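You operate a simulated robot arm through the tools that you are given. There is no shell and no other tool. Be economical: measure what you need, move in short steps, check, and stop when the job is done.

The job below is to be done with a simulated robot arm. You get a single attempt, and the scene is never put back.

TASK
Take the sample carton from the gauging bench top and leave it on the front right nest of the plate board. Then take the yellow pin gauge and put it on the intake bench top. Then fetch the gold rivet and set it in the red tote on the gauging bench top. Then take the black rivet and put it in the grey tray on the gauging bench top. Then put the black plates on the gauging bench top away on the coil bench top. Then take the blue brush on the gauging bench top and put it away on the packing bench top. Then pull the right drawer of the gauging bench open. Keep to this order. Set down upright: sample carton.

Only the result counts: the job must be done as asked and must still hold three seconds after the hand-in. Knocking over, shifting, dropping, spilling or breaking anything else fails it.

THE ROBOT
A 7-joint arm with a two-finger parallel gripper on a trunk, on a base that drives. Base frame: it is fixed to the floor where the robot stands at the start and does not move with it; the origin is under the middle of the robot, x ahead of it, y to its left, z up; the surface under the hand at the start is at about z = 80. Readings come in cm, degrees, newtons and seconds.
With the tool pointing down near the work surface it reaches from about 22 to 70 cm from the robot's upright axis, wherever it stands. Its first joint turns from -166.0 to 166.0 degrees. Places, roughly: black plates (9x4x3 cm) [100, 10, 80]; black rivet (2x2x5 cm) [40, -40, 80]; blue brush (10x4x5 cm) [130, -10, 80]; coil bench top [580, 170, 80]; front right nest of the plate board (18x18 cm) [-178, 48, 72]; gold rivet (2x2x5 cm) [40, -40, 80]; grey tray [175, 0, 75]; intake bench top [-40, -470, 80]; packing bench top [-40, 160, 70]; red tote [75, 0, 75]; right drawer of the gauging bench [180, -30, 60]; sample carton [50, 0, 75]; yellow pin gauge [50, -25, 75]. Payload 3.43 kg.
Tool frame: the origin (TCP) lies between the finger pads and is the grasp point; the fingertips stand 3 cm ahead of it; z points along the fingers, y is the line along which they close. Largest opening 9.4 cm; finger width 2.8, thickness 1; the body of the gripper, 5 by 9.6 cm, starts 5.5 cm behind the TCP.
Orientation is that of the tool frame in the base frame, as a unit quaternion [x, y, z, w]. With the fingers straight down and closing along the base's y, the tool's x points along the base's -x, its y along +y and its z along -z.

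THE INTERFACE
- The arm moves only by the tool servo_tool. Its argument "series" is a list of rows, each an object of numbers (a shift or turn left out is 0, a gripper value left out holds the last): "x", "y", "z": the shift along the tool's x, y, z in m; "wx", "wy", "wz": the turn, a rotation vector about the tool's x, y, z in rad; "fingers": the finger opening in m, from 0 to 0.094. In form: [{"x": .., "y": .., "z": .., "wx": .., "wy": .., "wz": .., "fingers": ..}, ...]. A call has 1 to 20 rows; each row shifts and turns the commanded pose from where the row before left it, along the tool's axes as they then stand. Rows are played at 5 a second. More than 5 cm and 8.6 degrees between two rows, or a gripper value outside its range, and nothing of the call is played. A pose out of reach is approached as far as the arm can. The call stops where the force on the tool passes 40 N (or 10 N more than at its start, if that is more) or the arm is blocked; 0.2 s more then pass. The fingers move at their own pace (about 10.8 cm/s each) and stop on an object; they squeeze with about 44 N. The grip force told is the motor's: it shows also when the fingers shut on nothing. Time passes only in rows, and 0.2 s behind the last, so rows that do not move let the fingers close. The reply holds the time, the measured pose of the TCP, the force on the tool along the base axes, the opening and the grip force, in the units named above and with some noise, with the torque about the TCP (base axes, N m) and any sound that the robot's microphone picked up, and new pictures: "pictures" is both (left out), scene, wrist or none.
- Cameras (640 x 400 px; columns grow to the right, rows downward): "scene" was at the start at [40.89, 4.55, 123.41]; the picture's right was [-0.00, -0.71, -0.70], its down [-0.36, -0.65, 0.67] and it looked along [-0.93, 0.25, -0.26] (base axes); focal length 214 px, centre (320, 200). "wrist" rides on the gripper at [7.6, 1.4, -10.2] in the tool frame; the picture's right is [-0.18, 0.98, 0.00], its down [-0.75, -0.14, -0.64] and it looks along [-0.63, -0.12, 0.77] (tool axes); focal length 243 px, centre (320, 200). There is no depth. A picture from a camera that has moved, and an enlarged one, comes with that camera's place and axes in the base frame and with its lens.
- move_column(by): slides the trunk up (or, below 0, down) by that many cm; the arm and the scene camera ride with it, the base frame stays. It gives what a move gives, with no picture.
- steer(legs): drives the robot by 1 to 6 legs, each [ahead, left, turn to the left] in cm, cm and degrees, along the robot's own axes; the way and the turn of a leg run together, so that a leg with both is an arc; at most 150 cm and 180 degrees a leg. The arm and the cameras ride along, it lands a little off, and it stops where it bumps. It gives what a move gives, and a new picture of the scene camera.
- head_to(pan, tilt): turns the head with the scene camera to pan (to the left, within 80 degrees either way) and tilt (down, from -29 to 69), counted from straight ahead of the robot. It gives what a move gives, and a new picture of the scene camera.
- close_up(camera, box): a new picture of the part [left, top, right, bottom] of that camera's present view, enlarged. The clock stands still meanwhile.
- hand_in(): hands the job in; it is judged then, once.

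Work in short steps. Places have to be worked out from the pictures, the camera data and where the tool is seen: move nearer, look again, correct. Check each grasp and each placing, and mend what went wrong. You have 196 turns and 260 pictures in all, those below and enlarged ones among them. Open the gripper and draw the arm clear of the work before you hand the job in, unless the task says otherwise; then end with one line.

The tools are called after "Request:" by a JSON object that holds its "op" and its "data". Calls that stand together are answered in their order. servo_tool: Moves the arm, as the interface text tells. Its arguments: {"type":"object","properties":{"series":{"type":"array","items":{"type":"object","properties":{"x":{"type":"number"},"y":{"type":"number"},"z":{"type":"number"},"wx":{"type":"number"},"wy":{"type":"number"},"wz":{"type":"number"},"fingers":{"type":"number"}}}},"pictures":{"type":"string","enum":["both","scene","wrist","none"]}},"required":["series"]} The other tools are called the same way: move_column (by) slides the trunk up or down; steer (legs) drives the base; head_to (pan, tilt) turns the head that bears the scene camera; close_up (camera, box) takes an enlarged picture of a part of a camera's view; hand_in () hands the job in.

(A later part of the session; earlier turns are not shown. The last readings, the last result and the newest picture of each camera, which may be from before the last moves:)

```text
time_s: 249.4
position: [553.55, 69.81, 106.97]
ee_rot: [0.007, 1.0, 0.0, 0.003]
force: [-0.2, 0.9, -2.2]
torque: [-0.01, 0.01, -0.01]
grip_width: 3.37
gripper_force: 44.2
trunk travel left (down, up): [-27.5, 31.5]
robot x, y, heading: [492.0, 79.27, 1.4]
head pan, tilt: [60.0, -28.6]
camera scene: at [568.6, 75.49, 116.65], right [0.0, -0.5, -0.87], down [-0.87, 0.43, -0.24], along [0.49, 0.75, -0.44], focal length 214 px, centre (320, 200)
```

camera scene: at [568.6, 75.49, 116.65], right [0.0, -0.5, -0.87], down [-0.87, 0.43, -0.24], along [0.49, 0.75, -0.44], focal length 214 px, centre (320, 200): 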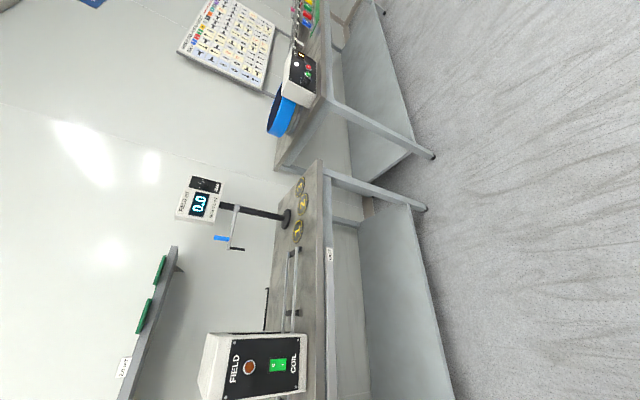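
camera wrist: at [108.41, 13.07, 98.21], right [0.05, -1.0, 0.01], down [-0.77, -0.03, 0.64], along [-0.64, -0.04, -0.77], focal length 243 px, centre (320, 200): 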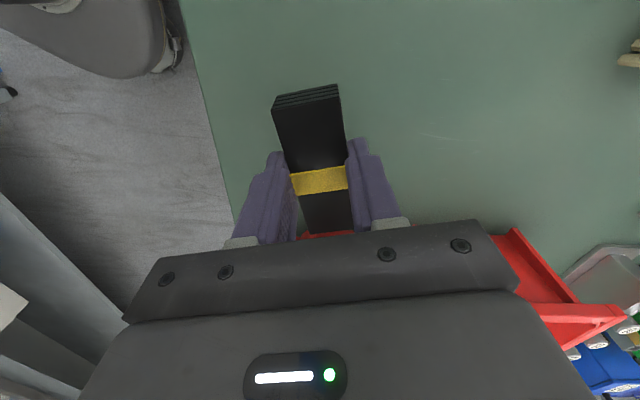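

The coil bench carries a FIELD box, rail, rings and a meter stand. I restore the head, drive to x≈575 and turn left to face it.

Request:
{"op": "head_to", "data": {"pan": 0, "tilt": -29}}

Request:
{"op": "steer", "data": {"legs": [[83, -12, 0], [0, 0, 88.6]]}}

```text
time_s: 250.7
position: [553.54, 69.84, 106.96]
ee_rot: [0.008, 1.0, 0.0, 0.002]
force: [0.5, 1.1, -3.2]
torque: [-0.01, 0.0, 0.0]
grip_width: 3.37
gripper_force: 43.8
trunk travel left (down, up): [-27.5, 31.5]
robot x, y, heading: [492.03, 79.14, 1.5]
head pan, tilt: [0.0, -28.6]
camera scene: at [568.54, 69.7, 113.3], right [-0.01, -1.0, 0.0], down [-0.87, 0.01, -0.48], along [0.48, -0.01, -0.87], focal length 214 px, centre (320, 200)
```

scene: 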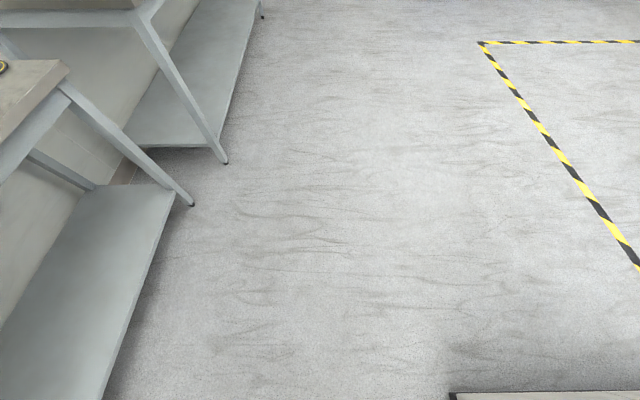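

```text
time_s: 258.9
position: [583.57, 131.76, 106.99]
ee_rot: [-0.703, 0.711, 0.002, 0.002]
force: [0.3, 0.1, -4.0]
torque: [0.0, 0.0, 0.01]
grip_width: 3.35
gripper_force: 43.9
trunk travel left (down, up): [-27.5, 31.5]
robot x, y, heading: [574.57, 69.92, 92.0]
head pan, tilt: [0.0, -28.6]
camera scene: at [583.57, 146.7, 113.3], right [1.0, -0.01, 0.0], down [-0.01, -0.87, -0.48], along [0.0, 0.48, -0.87], focal length 214 px, centre (320, 200)
```

scene: 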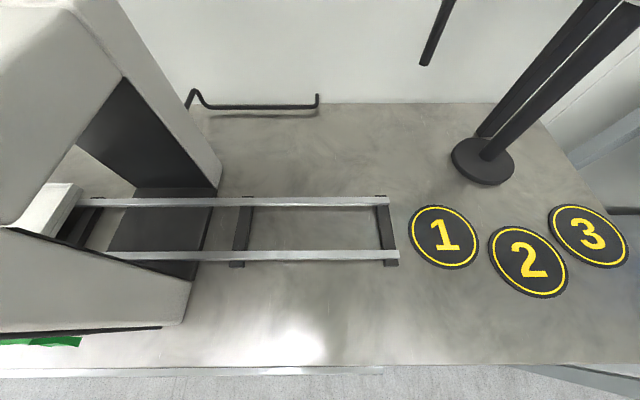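

Free strip in front of the rail: y≈142–155 at x≈590. I rotate the bundle to lie along x, then drive 16 cm closer.

Request:
{"op": "servo_tool", "data": {"series": [{"wz": -0.143}, {"wz": -0.143}, {"wz": -0.143}, {"wz": -0.143}, {"wz": -0.143}, {"wz": -0.143}, {"wz": -0.143}, {"wz": -0.143}, {"wz": -0.143}, {"wz": -0.143}, {"wz": -0.143}, {}], "pictures": "none"}}

Request:
{"op": "steer", "data": {"legs": [[16, 0, 0]]}}

Request:
{"op": "servo_tool", "data": {"series": [{}], "pictures": "wrist"}}

```text
time_s: 261.5
position: [583.5, 131.65, 106.96]
ee_rot: [1.0, -0.002, 0.0, -0.001]
force: [-0.2, 0.5, -4.2]
torque: [0.01, -0.05, 0.0]
grip_width: 3.36
gripper_force: 43.7
trunk travel left (down, up): [-27.5, 31.5]
robot x, y, heading: [574.56, 70.13, 91.7]
head pan, tilt: [0.0, -28.6]
```

```text
time_s: 262.9
position: [582.92, 147.87, 106.85]
ee_rot: [1.0, -0.004, 0.0, -0.003]
force: [-0.2, 0.4, -2.1]
torque: [-0.03, -0.02, 0.0]
grip_width: 3.36
gripper_force: 44.2
trunk travel left (down, up): [-27.5, 31.5]
robot x, y, heading: [573.54, 86.14, 92.0]
head pan, tilt: [0.0, -28.6]
camera scene: at [567.88, 147.99, 113.19], right [0.01, 1.0, 0.01], down [0.88, 0.0, -0.48], along [-0.48, 0.01, -0.88], focal length 214 px, centre (320, 200)
```

scene: 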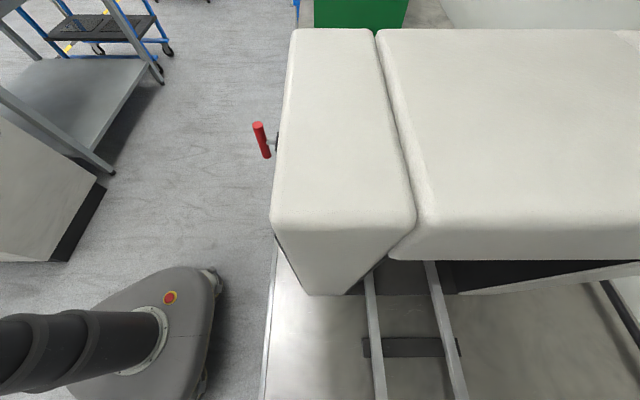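

```text
time_s: 263.3
position: [582.99, 147.79, 106.9]
ee_rot: [1.0, -0.003, 0.0, -0.002]
force: [-0.9, 0.2, -3.7]
torque: [-0.01, -0.04, -0.02]
grip_width: 3.35
gripper_force: 44.3
trunk travel left (down, up): [-27.5, 31.5]
robot x, y, heading: [573.68, 86.4, 91.8]
head pan, tilt: [0.0, -28.6]
camera wrist: at [590.6, 146.26, 117.17], right [-0.19, -0.98, -0.01], down [-0.75, 0.14, 0.64], along [-0.63, 0.13, -0.77], focal length 243 px, centre (320, 200)
```

wrist: 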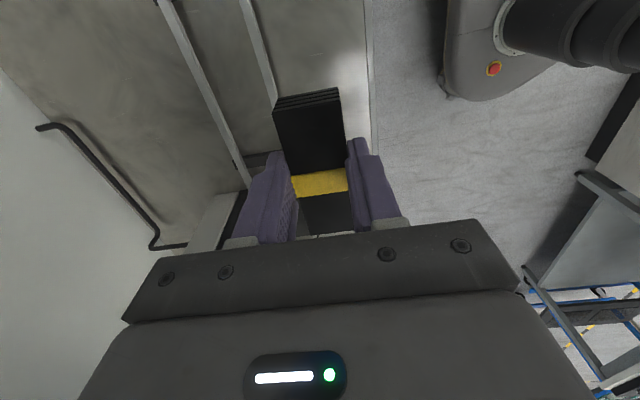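

Position is good between edge (141.5) and rail (154.5). I shift 5 cm away from the box and lower.

Request:
{"op": "servo_tool", "data": {"series": [{"x": 0.045}, {"z": 0.04}, {"z": 0.04}, {"z": 0.04}, {"z": 0.04}, {"z": 0.03}, {"z": 0.015}, {}], "pictures": "wrist"}}

Request:
{"op": "servo_tool", "data": {"series": [{"z": 0.004}, {"z": 0.003}, {}], "pictures": "none"}}

```text
time_s: 265.1
position: [587.37, 147.91, 86.34]
ee_rot: [1.0, -0.003, 0.001, -0.003]
force: [-0.6, 0.8, -3.5]
torque: [-0.07, 0.0, 0.0]
grip_width: 3.33
gripper_force: 43.9
trunk travel left (down, up): [-27.5, 31.5]
robot x, y, heading: [574.0, 86.62, 91.7]
head pan, tilt: [0.0, -28.6]
camera wrist: at [595.07, 146.34, 96.55], right [-0.19, -0.98, -0.01], down [-0.75, 0.14, 0.64], along [-0.63, 0.13, -0.77], focal length 243 px, centre (320, 200)
```

wrist: 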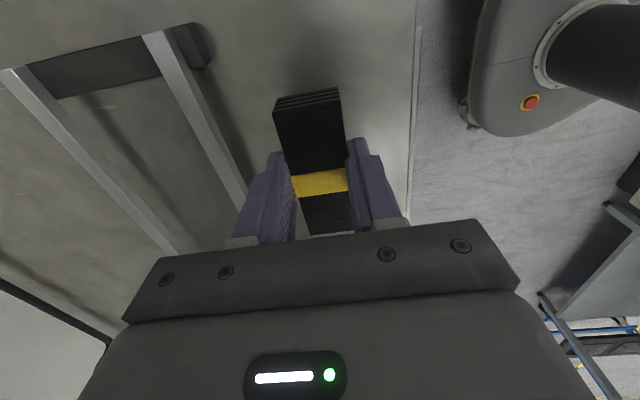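

```text
time_s: 265.9
position: [587.4, 147.79, 85.64]
ee_rot: [1.0, -0.004, 0.0, -0.003]
force: [0.3, 0.5, -2.2]
torque: [0.02, -0.04, 0.02]
grip_width: 3.34
gripper_force: 43.8
trunk travel left (down, up): [-27.5, 31.5]
robot x, y, heading: [573.85, 86.4, 91.9]
head pan, tilt: [0.0, -28.6]
```

Clear around; continue down in small steps to contact.

Request:
{"op": "servo_tool", "data": {"series": [{"z": 0.004}, {"z": 0.003}, {}], "pictures": "none"}}

Request:
{"op": "servo_tool", "data": {"series": [{"z": 0.003}, {"z": 0.003}, {}], "pictures": "none"}}

Request:
{"op": "servo_tool", "data": {"series": [{"z": 0.003}, {"z": 0.003}, {}], "pictures": "none"}}

```text
time_s: 266.7
position: [587.48, 147.83, 85.1]
ee_rot: [1.0, -0.004, -0.001, -0.004]
force: [-0.2, 0.3, -3.1]
torque: [0.0, 0.0, 0.0]
grip_width: 3.37
gripper_force: 44.3
trunk travel left (down, up): [-27.5, 31.5]
robot x, y, heading: [573.84, 86.07, 91.9]
head pan, tilt: [0.0, -28.6]
```

```text
time_s: 267.5
position: [587.35, 147.84, 84.35]
ee_rot: [1.0, -0.004, 0.0, -0.003]
force: [-0.2, -0.8, -3.2]
torque: [0.0, -0.02, 0.01]
grip_width: 3.36
gripper_force: 43.8
trunk travel left (down, up): [-27.5, 31.5]
robot x, y, heading: [573.88, 86.08, 92.1]
head pan, tilt: [0.0, -28.6]
```

```text
time_s: 268.3
position: [587.37, 147.79, 83.77]
ee_rot: [1.0, -0.003, 0.0, -0.003]
force: [-0.2, -0.7, -2.4]
torque: [0.0, 0.01, 0.0]
grip_width: 3.35
gripper_force: 43.4
trunk travel left (down, up): [-27.5, 31.5]
robot x, y, heading: [573.66, 86.48, 91.8]
head pan, tilt: [0.0, -28.6]
```

No contact yet; going on in small steps.

Request:
{"op": "servo_tool", "data": {"series": [{"z": 0.002}, {"z": 0.002}, {}], "pictures": "none"}}

Request:
{"op": "servo_tool", "data": {"series": [{"z": 0.002}, {"z": 0.002}, {}], "pictures": "wrist"}}

```text
time_s: 269.1
position: [587.47, 147.85, 83.77]
ee_rot: [1.0, -0.003, 0.0, -0.004]
force: [3.1, -1.1, 18.6]
torque: [-0.42, 0.64, 0.05]
grip_width: 3.33
gripper_force: 44.2
trunk travel left (down, up): [-27.5, 31.5]
robot x, y, heading: [573.73, 86.3, 92.1]
head pan, tilt: [0.0, -28.6]
```

```text
time_s: 269.9
position: [587.3, 147.85, 83.31]
ee_rot: [1.0, -0.003, -0.001, -0.004]
force: [1.2, 5.0, 29.0]
torque: [-0.2, -0.03, -0.04]
grip_width: 3.36
gripper_force: 43.7
trunk travel left (down, up): [-27.5, 31.5]
robot x, y, heading: [573.58, 86.36, 92.0]
head pan, tilt: [0.0, -28.6]
camera wrist: at [595.07, 146.25, 93.5], right [-0.19, -0.98, -0.01], down [-0.75, 0.14, 0.64], along [-0.63, 0.13, -0.77], focal length 243 px, centre (320, 200)
```

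wrist: 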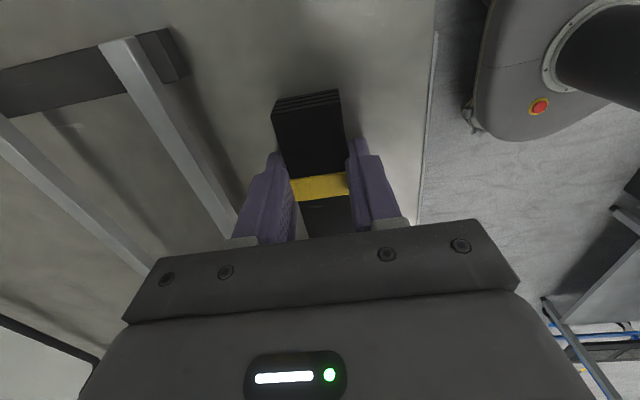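

Plates rest on the bench (19–29 N). I ease up 2 mm, open, and rise.

Request:
{"op": "servo_tool", "data": {"series": [{"z": -0.003}, {}, {"fingers": 0.055}, {}, {"z": -0.02}, {"z": -0.04}, {"z": -0.04}, {"z": -0.04}, {"z": -0.04}, {"z": -0.04}, {}], "pictures": "wrist"}}

```text
time_s: 272.3
position: [587.29, 147.65, 105.51]
ee_rot: [1.0, -0.004, 0.0, -0.002]
force: [0.4, -0.1, -0.4]
torque: [0.02, 0.03, 0.0]
grip_width: 5.51
gripper_force: 0.1
trunk travel left (down, up): [-27.5, 31.5]
robot x, y, heading: [573.96, 86.23, 91.7]
head pan, tilt: [0.0, -28.6]
camera wrist: at [595.01, 146.16, 115.72], right [-0.19, -0.98, -0.01], down [-0.75, 0.14, 0.64], along [-0.63, 0.13, -0.77], focal length 243 px, centre (320, 200)
```

wrist: 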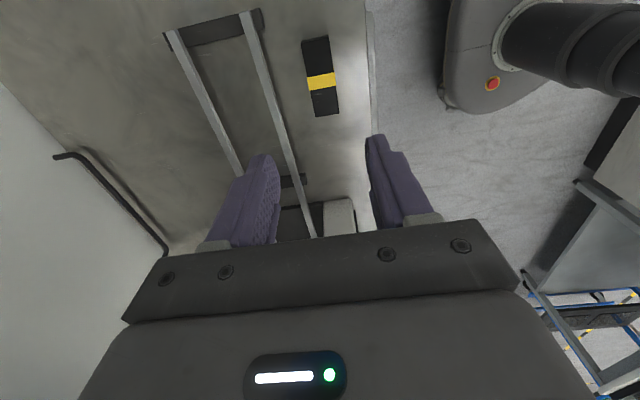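

Plates lie on the coil bench. I back off, turn to heading 0, and reverse along the known corridor toward the brush.

Request:
{"op": "steer", "data": {"legs": [[-14, 0, 0], [0, 0, -92]]}}

```text
time_s: 277.5
position: [635.3, 56.89, 105.44]
ee_rot: [-0.693, 0.721, -0.002, 0.002]
force: [0.9, 0.2, -0.3]
torque: [-0.01, -0.03, 0.03]
grip_width: 5.49
gripper_force: 0.0
trunk travel left (down, up): [-27.5, 31.5]
robot x, y, heading: [574.15, 72.83, -0.1]
head pan, tilt: [0.0, -28.6]
camera scene: at [635.75, 72.02, 111.76], right [1.0, -0.04, 0.01], down [-0.03, -0.88, -0.48], along [0.02, 0.48, -0.88], focal length 214 px, centre (320, 200)
```

scene: 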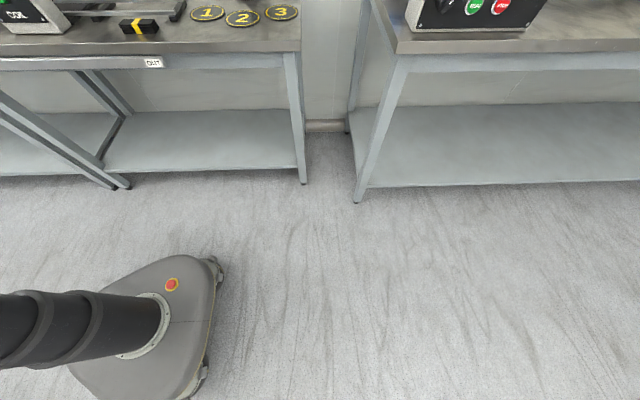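

Heading is −0.1°. I reverse 300 cm at y≈75.

Request:
{"op": "steer", "data": {"legs": [[-149, 1, 0], [-149, 1, 0]]}}

```text
time_s: 291.7
position: [341.99, 60.89, 105.55]
ee_rot: [-0.69, 0.723, -0.002, 0.003]
force: [-0.7, 0.1, -0.1]
torque: [-0.01, -0.01, 0.02]
grip_width: 5.48
gripper_force: 0.1
trunk travel left (down, up): [-27.5, 31.5]
robot x, y, heading: [281.02, 76.92, -0.4]
head pan, tilt: [0.0, -28.6]
camera scene: at [342.62, 76.02, 111.77], right [1.0, -0.05, 0.01], down [-0.04, -0.88, -0.48], along [0.03, 0.48, -0.88], focal length 214 px, centre (320, 200)
```

scene: 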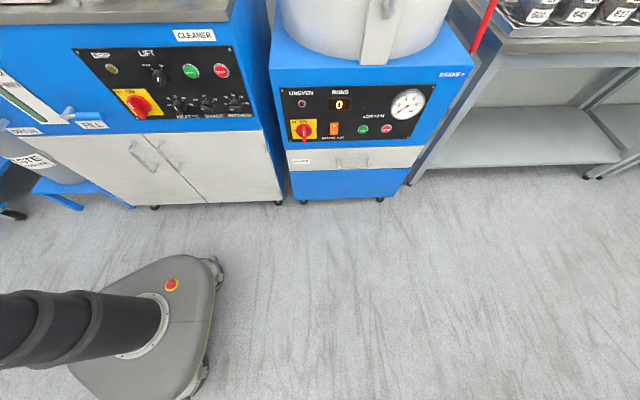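

Continue 141 cm back, then turn to face the bench.

Request:
{"op": "steer", "data": {"legs": [[-141, -1, 0], [0, 0, -89.6]]}}

Request:
{"op": "servo_tool", "data": {"series": [{}], "pictures": "wrist"}}

```text
time_s: 302.5
position: [126.3, 14.73, 105.46]
ee_rot: [0.019, 1.0, -0.003, -0.001]
force: [-0.3, 0.3, 0.2]
torque: [0.04, 0.0, -0.03]
grip_width: 5.47
gripper_force: 0.0
trunk travel left (down, up): [-27.5, 31.5]
robot x, y, heading: [141.95, 75.66, -90.3]
head pan, tilt: [0.0, -28.6]
camera scene: at [141.26, 14.2, 111.76], right [-0.04, -1.0, 0.01], down [-0.88, 0.03, -0.48], along [0.48, -0.02, -0.88], focal length 214 px, centre (320, 200)
```

scene: 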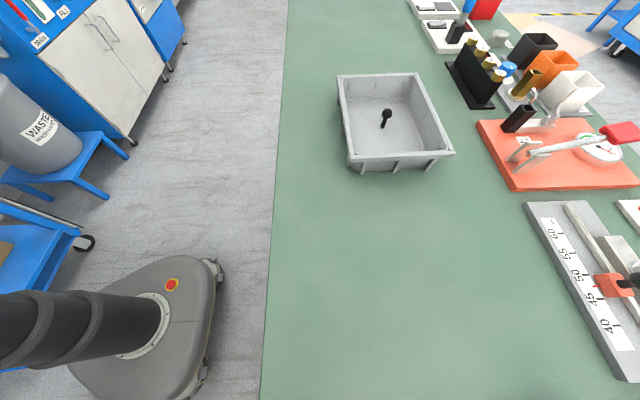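

```text
time_s: 302.9
position: [126.23, 14.69, 105.34]
ee_rot: [0.02, 1.0, -0.003, 0.002]
force: [-1.0, -0.3, 0.6]
torque: [-0.02, 0.0, 0.01]
grip_width: 5.5
gripper_force: 0.0
trunk travel left (down, up): [-27.5, 31.5]
robot x, y, heading: [141.73, 75.35, -90.0]
head pan, tilt: [0.0, -28.6]
camera wrist: at [118.83, 16.51, 115.69], right [0.22, 0.97, -0.01], down [0.75, -0.17, 0.64], along [0.63, -0.15, -0.77], focal length 243 px, centre (320, 200)
```

wrist: 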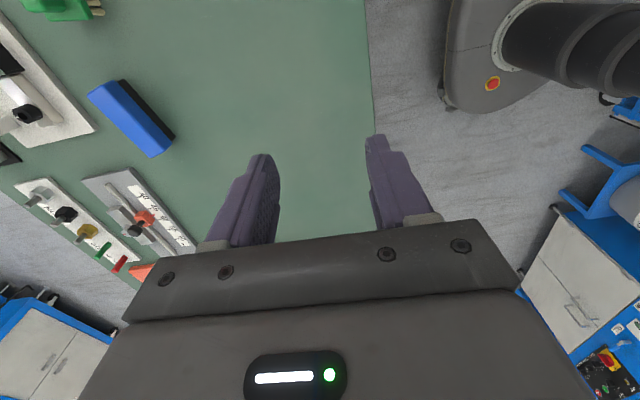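

Brush is at ≈(126,−12). I drive closer (robot to y≈54) and look again.

Request:
{"op": "steer", "data": {"legs": [[0, -8, 0], [21, 0, 0]]}}

Request:
{"op": "servo_tool", "data": {"series": [{"y": -0.04}, {"y": -0.04}, {"y": -0.04}, {}], "pictures": "wrist"}}

```text
time_s: 305.2
position: [118.04, -6.24, 105.35]
ee_rot: [0.021, 1.0, -0.002, 0.0]
force: [-0.7, -1.3, 1.3]
torque: [0.02, 0.02, 0.01]
grip_width: 5.51
gripper_force: 0.1
trunk travel left (down, up): [-27.5, 31.5]
robot x, y, heading: [133.84, 55.05, -90.5]
head pan, tilt: [0.0, -28.6]
camera scene: at [133.03, -6.84, 111.71], right [-0.04, -1.0, 0.01], down [-0.88, 0.03, -0.48], along [0.48, -0.03, -0.88], focal length 214 px, centre (320, 200)
```

scene: 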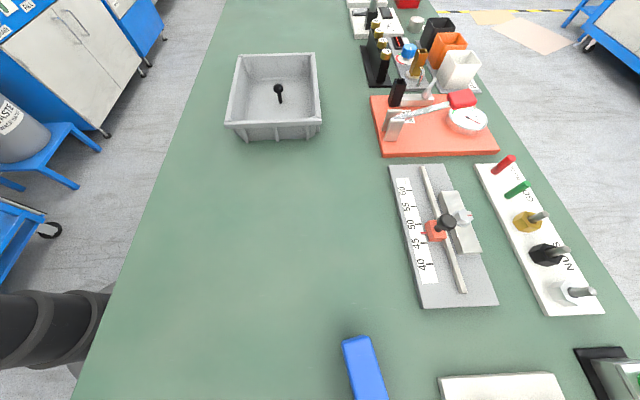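

```text
time_s: 306.2
position: [117.9, -16.96, 105.43]
ee_rot: [0.021, 1.0, -0.001, 0.001]
force: [0.4, 0.1, -0.8]
torque: [0.04, -0.03, 0.0]
grip_width: 5.5
gripper_force: 0.1
out of reach, approached as far as the arm can: row 3
trunk travel left (down, up): [-27.5, 31.5]
robot x, y, heading: [133.56, 54.48, -90.1]
head pan, tilt: [0.0, -28.6]
camera wrist: at [110.28, -15.25, 115.67], right [0.23, 0.97, 0.0], down [0.75, -0.17, 0.64], along [0.63, -0.15, -0.77], focal length 243 px, centre (320, 200)
```

wrist: 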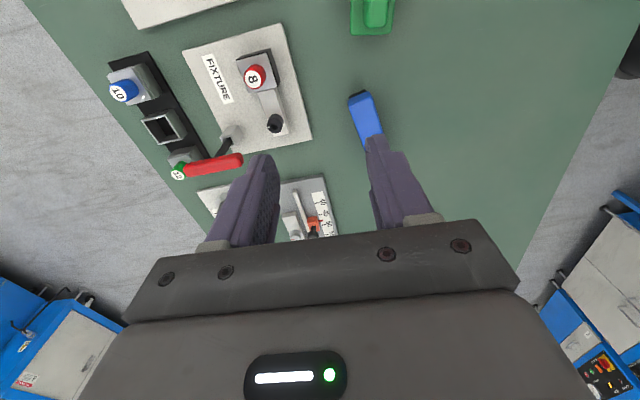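

Brush centre ≈(125.5,−12.1), axis ≈10° from x. I move over it, rotate to suit and lower to check.

Request:
{"op": "servo_tool", "data": {"series": [{"x": -0.025, "y": 0.02}, {"x": -0.025, "y": 0.02}, {"x": -0.024, "y": 0.012}, {"wz": -0.108}, {"wz": -0.108}, {"z": 0.04}, {"z": 0.04}, {}], "pictures": "wrist"}}

```text
time_s: 308.0
position: [125.16, -12.32, 97.61]
ee_rot: [-0.087, 0.996, -0.003, -0.001]
force: [0.9, -0.6, -0.4]
torque: [0.0, 0.0, 0.01]
grip_width: 5.5
gripper_force: 0.0
trunk travel left (down, up): [-27.5, 31.5]
robot x, y, heading: [133.48, 54.31, -90.0]
head pan, tilt: [0.0, -28.6]
camera wrist: at [117.52, -12.15, 107.78], right [0.01, 1.0, -0.01], down [0.77, 0.0, 0.64], along [0.64, -0.01, -0.77], focal length 243 px, centre (320, 200)
```

wrist: 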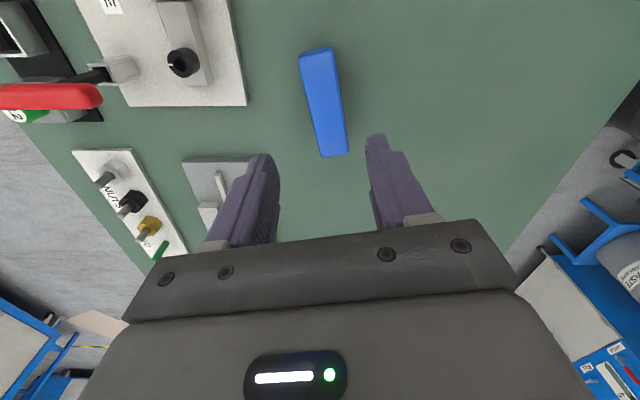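

Brush centre ≈(125.5,−11.8), aligned. Descend and grip.

Request:
{"op": "servo_tool", "data": {"series": [{"x": -0.004, "y": 0.0045, "z": 0.03}, {"z": 0.03}, {"z": 0.03}, {"z": 0.03}, {"z": 0.014}, {}, {"fingers": 0.0}, {}, {}, {}, {}], "pictures": "wrist"}}

Request:
{"op": "servo_tool", "data": {"series": [{"z": -0.003}, {"z": -0.004}, {"z": -0.006}, {"z": -0.01}, {"z": -0.015}, {"z": -0.02}, {"z": -0.03}, {"z": -0.03}, {"z": -0.03}, {"z": -0.03}, {}], "pictures": "wrist"}}

```text
time_s: 310.4
position: [125.57, -11.75, 84.19]
ee_rot: [-0.086, 0.996, -0.003, 0.0]
force: [-0.9, 1.0, 0.2]
torque: [-0.01, 0.02, 0.02]
grip_width: 3.57
gripper_force: 43.9
trunk travel left (down, up): [-27.5, 31.5]
robot x, y, heading: [133.69, 54.41, -90.0]
head pan, tilt: [0.0, -28.6]
camera wrist: at [117.8, -11.53, 94.39], right [0.01, 1.0, -0.01], down [0.77, -0.01, 0.64], along [0.64, -0.01, -0.77], focal length 243 px, centre (320, 200)
```

wrist: 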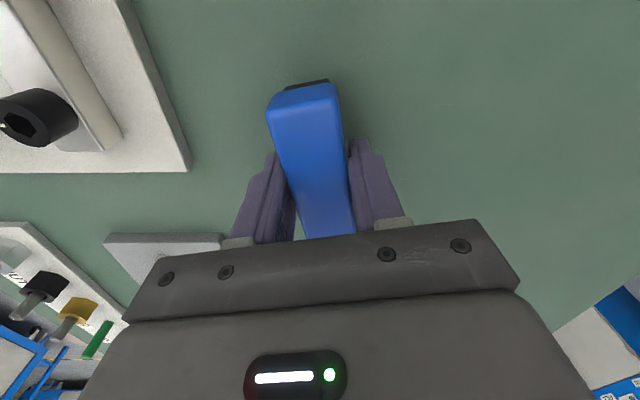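

```text
time_s: 312.8
position: [125.65, -11.68, 101.73]
ee_rot: [-0.086, 0.996, -0.002, 0.001]
force: [0.2, 0.5, -0.8]
torque: [-0.02, 0.0, 0.0]
grip_width: 3.57
gripper_force: 44.1
trunk travel left (down, up): [-27.5, 31.5]
robot x, y, heading: [133.99, 54.73, -90.1]
head pan, tilt: [0.0, -28.6]
camera wrist: at [117.85, -11.54, 112.1], right [0.01, 1.0, -0.01], down [0.77, -0.01, 0.64], along [0.64, -0.01, -0.77], focal length 243 px, centre (320, 200)
```

wrist: 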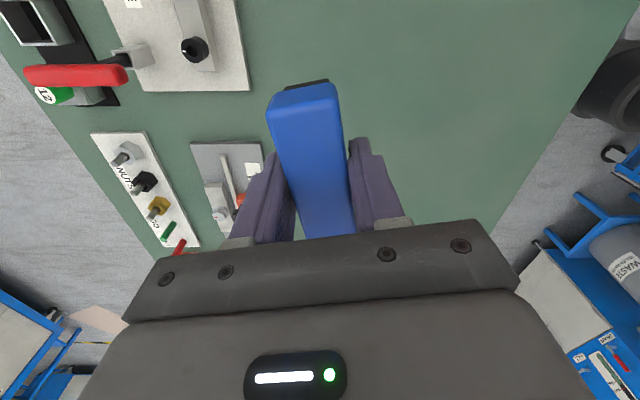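

Brush held. I swing the hand so the camera looks ahead, then drive to the packing bench side and turn to face it.

Request:
{"op": "servo_tool", "data": {"series": [{"z": -0.02, "wz": 0.146}, {"wz": 0.146}, {"wz": 0.146}, {"wz": 0.146}, {"wz": 0.146}, {"wz": 0.146}, {"wz": 0.146}, {"wz": 0.146}, {"wz": 0.146}, {"wz": 0.146}, {"wz": 0.146}, {"wz": 0.146}, {}], "pictures": "none"}}

Request:
{"op": "steer", "data": {"legs": [[-19, 0, 0], [0, -149, 0], [0, -24, 0], [25, 0, 0], [0, 0, -90], [0, 0, -90]]}}

```text
time_s: 315.6
position: [125.51, -11.62, 103.79]
ee_rot: [0.711, 0.703, -0.002, 0.003]
force: [0.5, 0.5, -0.6]
torque: [-0.05, -0.02, -0.01]
grip_width: 3.58
gripper_force: 44.0
trunk travel left (down, up): [-27.5, 31.5]
robot x, y, heading: [133.99, 54.45, -90.3]
head pan, tilt: [0.0, -28.6]
```

```text
time_s: 334.6
position: [-29.76, 116.0, 103.88]
ee_rot: [-0.696, 0.718, 0.002, 0.002]
force: [0.0, -0.1, -0.6]
torque: [0.0, -0.03, -0.02]
grip_width: 3.55
gripper_force: 44.0
trunk travel left (down, up): [-27.5, 31.5]
robot x, y, heading: [-39.75, 49.63, 88.5]
head pan, tilt: [0.0, -28.6]
camera scene: at [-29.28, 130.99, 110.22], right [1.0, -0.03, 0.0], down [-0.03, -0.87, -0.48], along [0.01, 0.48, -0.87], focal length 214 px, centre (320, 200)
```

scene: 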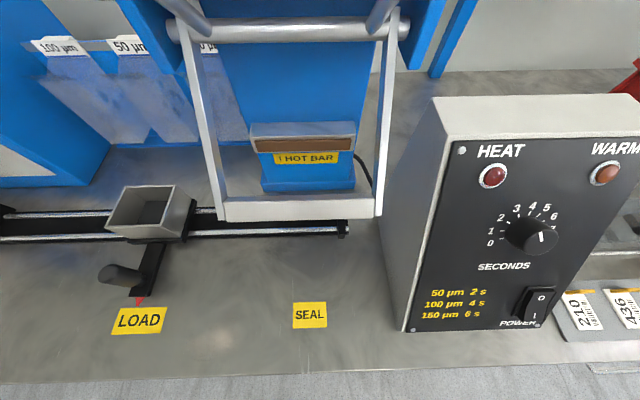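

Packing bench front edge y≈124; free strip between LOAD and SEAL labels, y 124–143. I shift left 20 and ahead 14 to bring the hand over (−49.5,130).

Request:
{"op": "steer", "data": {"legs": [[0, 20, 0], [12, 0, 0]]}}

Request:
{"op": "servo_tool", "data": {"series": [{}], "pictures": "wrist"}}

```text
time_s: 337.1
position: [-49.17, 128.76, 103.77]
ee_rot: [-0.696, 0.718, 0.002, 0.002]
force: [0.7, 1.1, -0.5]
torque: [-0.04, -0.01, 0.02]
grip_width: 3.55
gripper_force: 44.4
trunk travel left (down, up): [-27.5, 31.5]
robot x, y, heading: [-58.99, 62.58, 88.6]
head pan, tilt: [0.0, -28.6]
camera scene: at [-48.65, 143.78, 110.12], right [1.0, -0.03, 0.0], down [-0.03, -0.87, -0.48], along [0.01, 0.48, -0.88], focal length 214 px, centre (320, 200)
```

scene: 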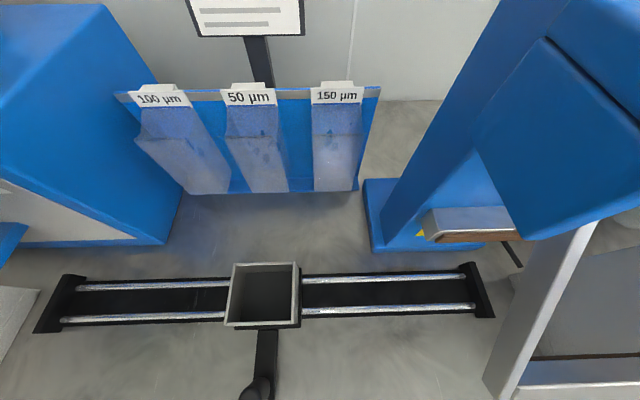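

```text
time_s: 337.4
position: [-49.22, 128.61, 103.84]
ee_rot: [-0.696, 0.718, 0.002, 0.002]
force: [0.2, 0.1, -0.3]
torque: [-0.03, -0.01, 0.03]
grip_width: 3.56
gripper_force: 43.9
trunk travel left (down, up): [-27.5, 31.5]
robot x, y, heading: [-58.75, 62.73, 88.3]
head pan, tilt: [0.0, -28.6]
camera wrist: at [-50.69, 121.06, 114.03], right [-0.98, 0.21, 0.0], down [0.16, 0.75, 0.65], along [0.14, 0.63, -0.76], focal length 243 px, centre (320, 200)
```

wrist: 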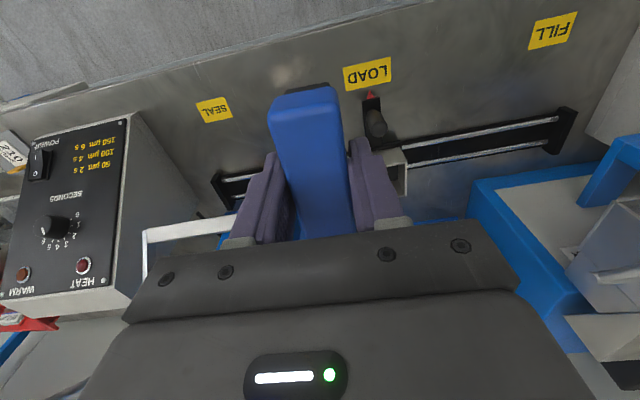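

Clear between knob (x≈−57) and hot bar. For reach I pull the hand back 6 cm, shift x, and drive 8.5 cm forward.

Request:
{"op": "servo_tool", "data": {"series": [{"x": 0.03, "y": -0.013}, {"x": 0.03, "y": -0.013}, {}], "pictures": "none"}}

Request:
{"op": "steer", "data": {"legs": [[8.5, 0, 0]]}}

Request:
{"op": "servo_tool", "data": {"series": [{"z": 0.04}, {"z": 0.04}, {"z": 0.04}, {"z": 0.04}, {"z": 0.03}, {}], "pictures": "wrist"}}

```text
time_s: 338.2
position: [-46.64, 122.34, 103.88]
ee_rot: [-0.696, 0.718, 0.003, 0.003]
force: [0.2, 0.1, -0.6]
torque: [-0.01, 0.01, -0.02]
grip_width: 3.56
gripper_force: 44.2
trunk travel left (down, up): [-27.5, 31.5]
robot x, y, heading: [-58.71, 62.52, 88.6]
head pan, tilt: [0.0, -28.6]
```

```text
time_s: 339.3
position: [-46.32, 131.19, 103.88]
ee_rot: [-0.696, 0.718, 0.001, 0.002]
force: [-0.1, 1.6, -1.9]
torque: [-0.02, -0.02, -0.01]
grip_width: 3.57
gripper_force: 44.5
trunk travel left (down, up): [-27.5, 31.5]
robot x, y, heading: [-58.58, 71.04, 88.4]
head pan, tilt: [0.0, -28.6]
camera scene: at [-45.91, 146.16, 110.14], right [1.0, -0.03, 0.0], down [-0.03, -0.88, -0.48], along [0.01, 0.48, -0.88], focal length 214 px, centre (320, 200)
```

scene: 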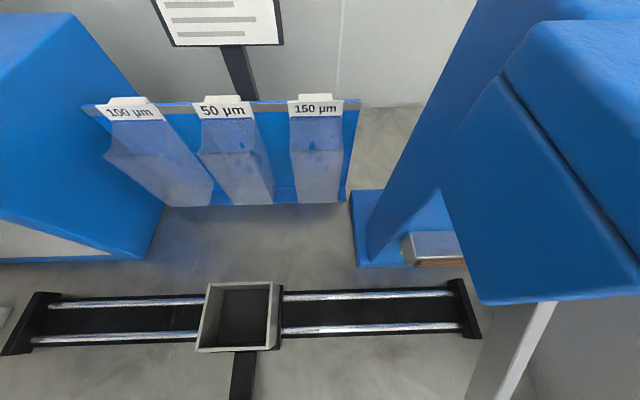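

```text
time_s: 340.7
position: [-46.57, 131.17, 84.59]
ee_rot: [-0.696, 0.718, 0.002, 0.002]
force: [0.3, -0.3, 0.7]
torque: [-0.05, -0.02, -0.01]
grip_width: 3.54
gripper_force: 43.7
trunk travel left (down, up): [-27.5, 31.5]
robot x, y, heading: [-58.7, 71.41, 88.4]
head pan, tilt: [0.0, -28.6]
camera wrist: at [-48.14, 123.59, 94.89], right [-0.98, 0.21, 0.0], down [0.17, 0.75, 0.65], along [0.14, 0.63, -0.76], focal length 243 px, centre (320, 200)
```

wrist: 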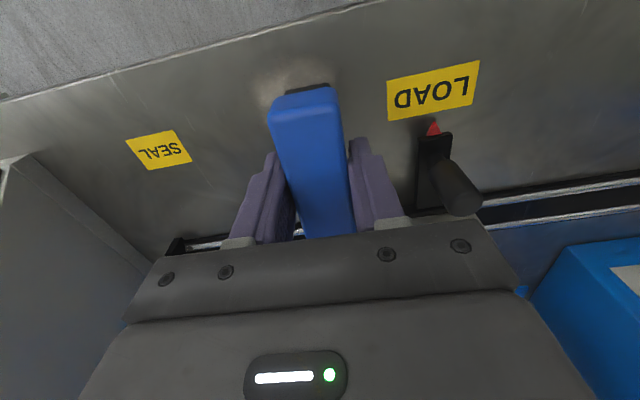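

Clear; lowering further toward the 70 cm bench top.

Request:
{"op": "servo_tool", "data": {"series": [{"z": 0.02}, {"z": 0.02}, {"z": 0.015}, {"z": 0.01}, {}], "pictures": "wrist"}}

Request:
{"op": "servo_tool", "data": {"series": [{"z": 0.005}, {"z": 0.004}, {"z": 0.004}, {}], "pictures": "none"}}

```text
time_s: 341.9
position: [-46.43, 131.02, 78.35]
ee_rot: [-0.696, 0.718, 0.001, 0.002]
force: [0.3, -0.7, -0.1]
torque: [0.02, -0.02, 0.03]
grip_width: 3.55
gripper_force: 44.1
trunk travel left (down, up): [-27.5, 31.5]
robot x, y, heading: [-58.7, 71.09, 88.5]
head pan, tilt: [0.0, -28.6]
camera wrist: at [-47.99, 123.55, 88.49], right [-0.98, 0.21, 0.0], down [0.17, 0.74, 0.65], along [0.14, 0.63, -0.76], focal length 243 px, centre (320, 200)
```

wrist: 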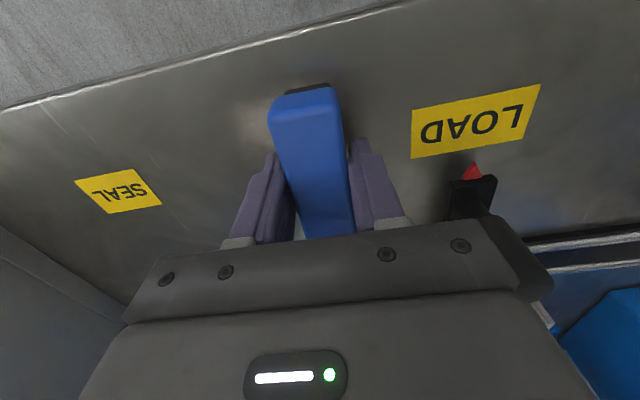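

```text
time_s: 342.9
position: [-46.37, 131.26, 77.31]
ee_rot: [-0.696, 0.718, 0.004, 0.005]
force: [-1.4, 5.2, 30.7]
torque: [0.08, 0.0, 0.0]
grip_width: 3.57
gripper_force: 44.5
trunk travel left (down, up): [-27.5, 31.5]
robot x, y, heading: [-58.27, 71.22, 88.3]
head pan, tilt: [0.0, -28.6]
```

Contact at TCP 77.3. I ease off slightly, open, and rise.

Request:
{"op": "servo_tool", "data": {"series": [{"z": -0.003}, {}, {"fingers": 0.055}, {}, {"z": -0.02}, {"z": -0.04}, {"z": -0.04}, {"z": -0.04}, {"z": -0.04}, {"z": -0.04}, {}], "pictures": "wrist"}}

```text
time_s: 345.3
position: [-46.32, 131.13, 99.2]
ee_rot: [-0.696, 0.718, 0.003, 0.002]
force: [0.8, 0.0, -0.4]
torque: [0.0, 0.0, 0.04]
grip_width: 5.52
gripper_force: 0.0
trunk travel left (down, up): [-27.5, 31.5]
robot x, y, heading: [-58.32, 71.08, 88.4]
head pan, tilt: [0.0, -28.6]
camera wrist: at [-47.96, 123.54, 109.46], right [-0.98, 0.21, 0.0], down [0.17, 0.75, 0.65], along [0.14, 0.63, -0.76], focal length 243 px, centre (320, 200)
```

wrist: 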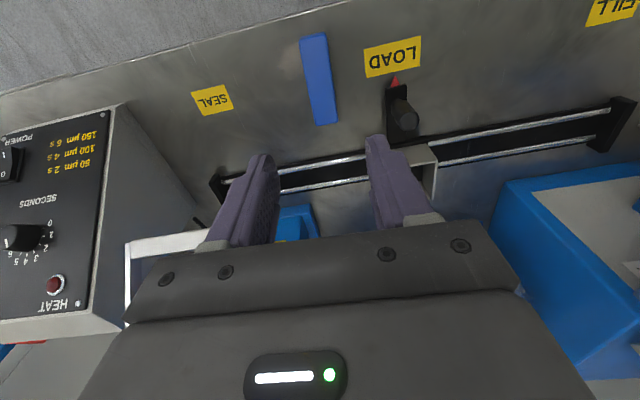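

Brush lies on the packing bench. Now I go round to the right (−y) side of the gauging bench to find the drawers.

Request:
{"op": "steer", "data": {"legs": [[-100, 0, 0], [-105, 0, 1.5], [0, -149, 0]]}}

```text
time_s: 362.4
position: [98.24, -68.33, 99.2]
ee_rot: [0.712, -0.702, -0.001, -0.002]
force: [-0.2, 0.0, 0.0]
torque: [0.02, 0.01, 0.0]
grip_width: 5.5
gripper_force: 0.1
trunk travel left (down, up): [-27.5, 31.5]
robot x, y, heading: [88.63, -129.0, 91.0]
head pan, tilt: [0.0, -28.6]
camera scene: at [97.98, -53.3, 105.59], right [1.0, 0.01, 0.0], down [0.01, -0.87, -0.48], along [-0.01, 0.48, -0.87], focal length 214 px, centre (320, 200)
```

scene: 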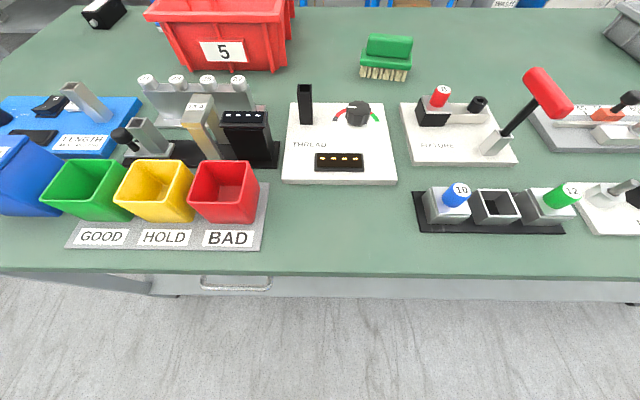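

The left drawer handle shows at x≈84 under the edge. I go on to the right drawer and back off for a better view.

Request:
{"op": "steer", "data": {"legs": [[-40, 0, -1], [0, -90, 0]]}}

```text
time_s: 369.2
position: [188.76, -107.19, 99.26]
ee_rot: [0.71, -0.704, -0.002, -0.001]
force: [1.2, -0.2, 0.5]
torque: [0.01, 0.04, -0.01]
grip_width: 5.5
gripper_force: 0.2
trunk travel left (down, up): [-27.5, 31.5]
robot x, y, heading: [179.2, -167.71, 90.6]
head pan, tilt: [0.0, -28.6]
camera scene: at [188.65, -92.12, 105.59], right [1.0, 0.01, 0.0], down [0.01, -0.87, -0.48], along [-0.01, 0.48, -0.87], focal length 214 px, centre (320, 200)
```

scene: 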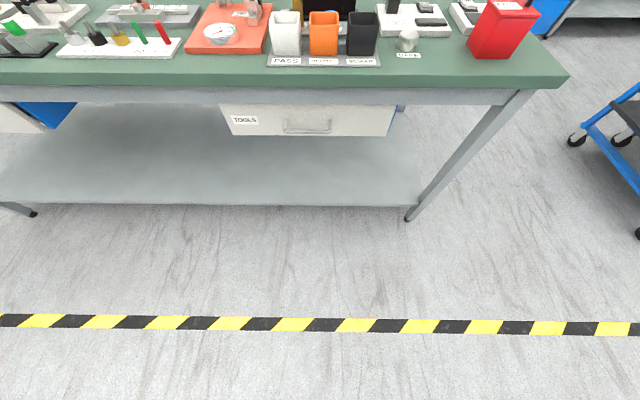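

The right drawer (label TOOLS) is ahead with a bar handle. I zoom in.

Request:
{"op": "close_up", "data": {"camera": "scene", "box": [210, 70, 418, 200]}}

Request:
{"op": "close_up", "data": {"camera": "wrist", "box": [0, 0, 640, 400]}}

```text
3.08 times, centred on (314, 135) of scene
camera zoom: at [188.65, -92.12, 105.59], right [1.0, 0.01, 0.0], down [0.01, -0.87, -0.48], along [-0.01, 0.48, -0.87], focal length 660 px, centre (338, 400)
```

zoom: 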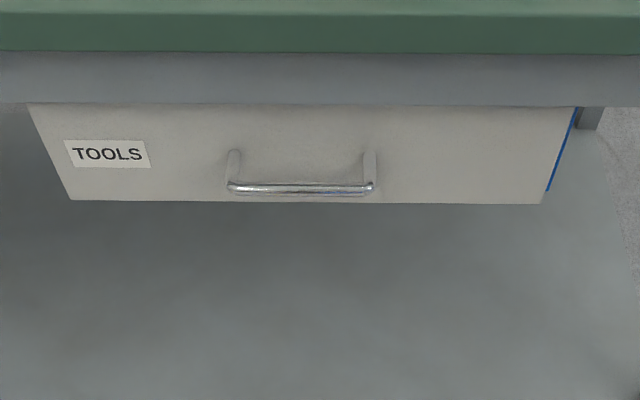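

```text
1.00 times, centred on (320, 200) of wrist (not enlarged: the box is as wide or as high as the picture)
camera zoom: at [187.58, -114.84, 109.42], right [-0.98, 0.17, 0.0], down [0.13, 0.75, 0.65], along [0.11, 0.64, -0.76], focal length 243 px, centre (320, 200)
```

zoom: 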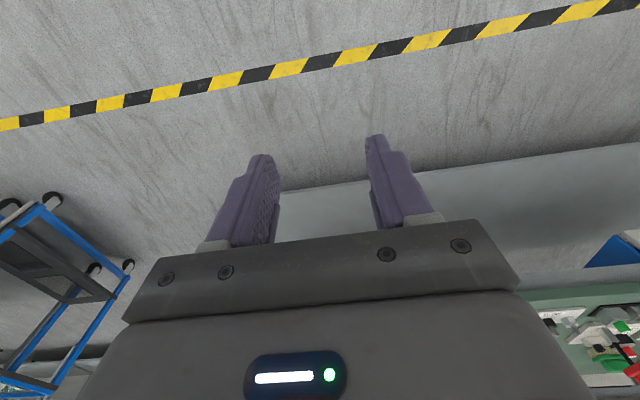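

Bar handle estimated at x≈185, y≈−51.5, z≈67.5, drawer face y≈−48. I rotate the hand to point horizontally at it with the fingers closing vertically; first the roll.

Request:
{"op": "servo_tool", "data": {"series": [{"wz": 0.143, "fingers": 0.06}, {"wz": 0.143}, {"wz": 0.143}, {"wz": 0.143}, {"wz": 0.143}, {"wz": 0.143}, {"wz": 0.143}, {"wz": 0.143}, {"wz": 0.143}, {"wz": 0.143}, {"wz": 0.141}, {}], "pictures": "none"}}

Request:
{"op": "servo_tool", "data": {"series": [{"wx": -0.143}, {"wx": -0.143}, {"wx": -0.143}, {"wx": -0.143}, {"wx": -0.143}, {"wx": -0.143}, {"wx": -0.143}, {"wx": -0.143}, {"wx": -0.143}, {"wx": -0.143}, {"wx": -0.141}, {}]}}

```text
time_s: 371.8
position: [188.83, -107.13, 99.22]
ee_rot: [-0.005, 1.0, 0.003, 0.0]
force: [-0.2, -0.2, 0.6]
torque: [0.01, 0.03, 0.02]
grip_width: 6.0
gripper_force: 0.1
trunk travel left (down, up): [-27.5, 31.5]
robot x, y, heading: [179.03, -168.03, 91.0]
head pan, tilt: [0.0, -28.6]
```

```text
time_s: 374.4
position: [188.76, -107.18, 99.23]
ee_rot: [-0.004, 0.705, 0.709, -0.004]
force: [0.4, -0.7, 0.2]
torque: [0.01, 0.03, 0.01]
grip_width: 5.97
gripper_force: 0.0
trunk travel left (down, up): [-27.5, 31.5]
robot x, y, heading: [178.81, -167.78, 91.0]
head pan, tilt: [0.0, -28.6]
camera scene: at [203.9, -113.25, 99.17], right [0.0, 0.01, -1.0], down [-0.88, 0.47, 0.0], along [0.47, 0.88, 0.01], focal length 214 px, centre (320, 200)
camera wrist: at [181.43, -117.52, 100.6], right [0.18, -0.01, 0.98], down [0.76, -0.63, -0.15], along [0.62, 0.77, -0.11], focal length 243 px, centre (320, 200)
```

scene: 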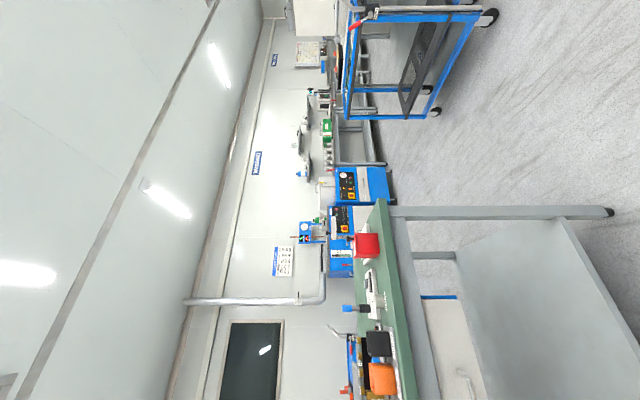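
wrist: 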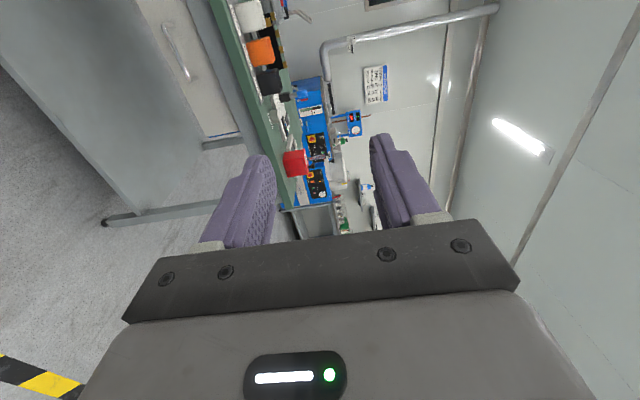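

The hand is horizontal; triangulated bar at ≈(184.9, −50.8, 66.4). I lower the trunk by 20 and then the hand to handle height.

Request:
{"op": "move_column", "data": {"by": -22}}

Request:
{"op": "servo_tool", "data": {"series": [{"y": -0.035, "x": 0.013}, {"y": -0.035, "x": 0.013}, {"y": -0.037, "x": 0.012}, {}], "pictures": "wrist"}}

```text
time_s: 376.8
position: [188.77, -107.23, 77.2]
ee_rot: [-0.004, 0.705, 0.709, -0.004]
force: [-0.5, 0.4, -0.6]
torque: [0.01, 0.01, 0.01]
grip_width: 6.01
gripper_force: 0.0
trunk travel left (down, up): [-5.5, 53.5]
robot x, y, heading: [179.29, -167.25, 90.7]
head pan, tilt: [0.0, -28.6]
```

```text
time_s: 377.8
position: [184.91, -107.28, 66.67]
ee_rot: [-0.003, 0.705, 0.709, -0.003]
force: [0.8, 0.0, 0.4]
torque: [0.03, -0.01, -0.02]
grip_width: 5.97
gripper_force: 0.0
trunk travel left (down, up): [-5.5, 53.5]
robot x, y, heading: [179.21, -167.43, 90.9]
head pan, tilt: [0.0, -28.6]
camera wrist: at [177.64, -117.49, 67.98], right [0.18, 0.0, 0.98], down [0.76, -0.63, -0.15], along [0.62, 0.77, -0.11], focal length 243 px, centre (320, 200)
```

wrist: 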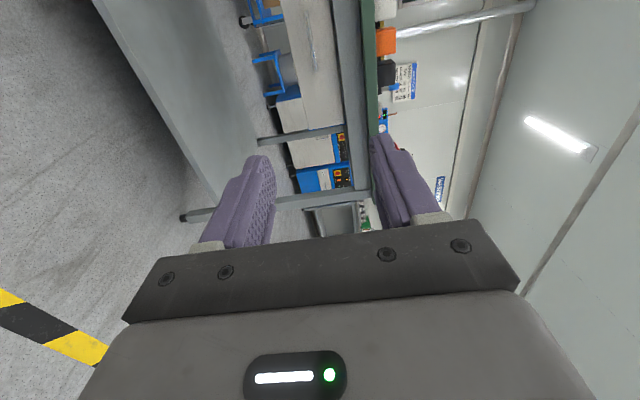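

Handle now in line with the hand. I drive 38 cm closer and look.

Request:
{"op": "steer", "data": {"legs": [[38, 0, -0.8]]}}

Request:
{"op": "close_up", "data": {"camera": "wrist", "box": [180, 0, 500, 200]}}

```text
time_s: 380.2
position: [186.09, -68.68, 66.54]
ee_rot: [0.003, 0.705, 0.709, 0.003]
force: [-0.4, -0.1, -0.3]
torque: [0.0, 0.03, 0.0]
grip_width: 6.02
gripper_force: 0.0
trunk travel left (down, up): [-5.5, 53.5]
robot x, y, heading: [178.9, -128.85, 89.7]
head pan, tilt: [0.0, -28.6]
camera scene: at [201.1, -75.04, 66.59], right [0.0, 0.01, -1.0], down [-0.87, 0.49, 0.0], along [0.49, 0.87, 0.0], focal length 214 px, centre (320, 200)
```

scene: 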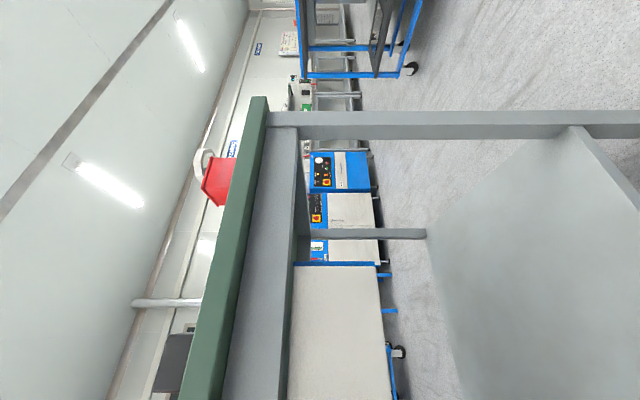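

```text
2.00 times, centred on (340, 100) of wrist
camera zoom: at [178.55, -78.82, 68.01], right [0.18, -0.01, 0.98], down [0.75, -0.65, -0.15], along [0.64, 0.76, -0.11], focal length 485 px, centre (280, 400)
```

zoom: 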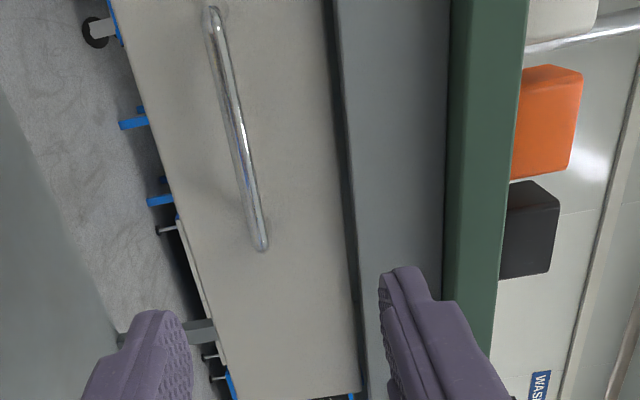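

Bar at ≈(184.7, −50, 65.1). I centre on it and advance to put the fingertips just short of it.

Request:
{"op": "servo_tool", "data": {"series": [{"x": 0.014, "y": -0.013}, {"z": 0.04}, {"z": 0.04}, {"z": 0.04}, {}], "pictures": "wrist"}}

```text
time_s: 381.4
position: [185.01, -56.47, 65.45]
ee_rot: [0.003, 0.705, 0.709, 0.003]
force: [0.0, 0.3, 0.6]
torque: [0.03, 0.01, -0.01]
grip_width: 6.0
gripper_force: 0.0
trunk travel left (down, up): [-5.5, 53.5]
robot x, y, heading: [178.94, -128.71, 89.6]
head pan, tilt: [0.0, -28.6]
camera wrist: at [177.3, -66.72, 66.78], right [0.18, -0.01, 0.98], down [0.75, -0.65, -0.15], along [0.64, 0.76, -0.11], focal length 243 px, centre (320, 200)
```

wrist: 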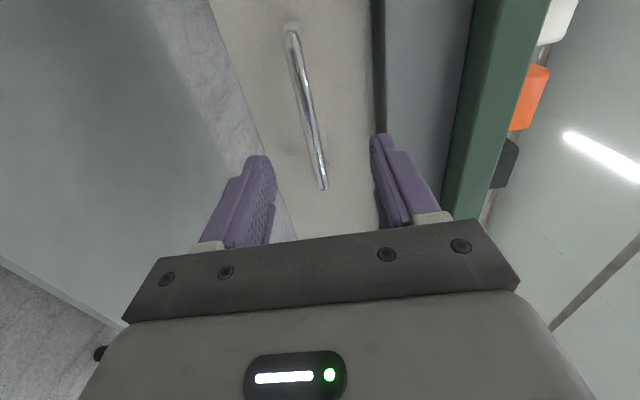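

Bar at z≈64.9, y≈−49. I advance 5.5 cm in small steps so it enters between the pads, then close.

Request:
{"op": "servo_tool", "data": {"series": [{"y": -0.005}, {"z": 0.015}, {"z": 0.015}, {"z": 0.012}, {"z": 0.01}, {}], "pictures": "wrist"}}

```text
time_s: 382.8
position: [185.14, -51.47, 65.01]
ee_rot: [0.003, 0.705, 0.709, 0.004]
force: [-0.3, -0.2, 0.0]
torque: [0.0, -0.02, 0.03]
grip_width: 5.97
gripper_force: 0.1
trunk travel left (down, up): [-5.5, 53.5]
robot x, y, heading: [178.97, -129.06, 89.6]
head pan, tilt: [0.0, -28.6]
camera wrist: at [177.42, -61.63, 66.36], right [0.18, -0.01, 0.98], down [0.75, -0.65, -0.15], along [0.64, 0.76, -0.11], focal length 243 px, centre (320, 200)
```

wrist: 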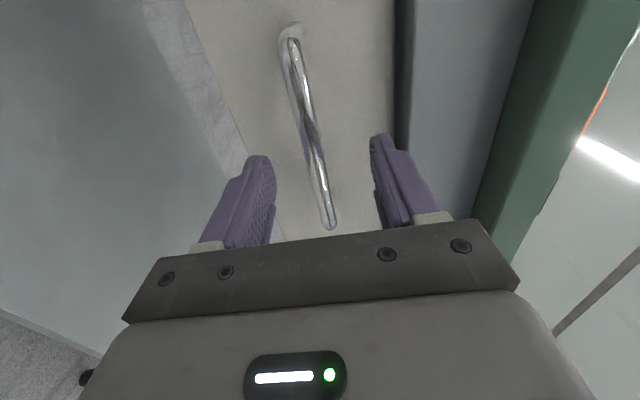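

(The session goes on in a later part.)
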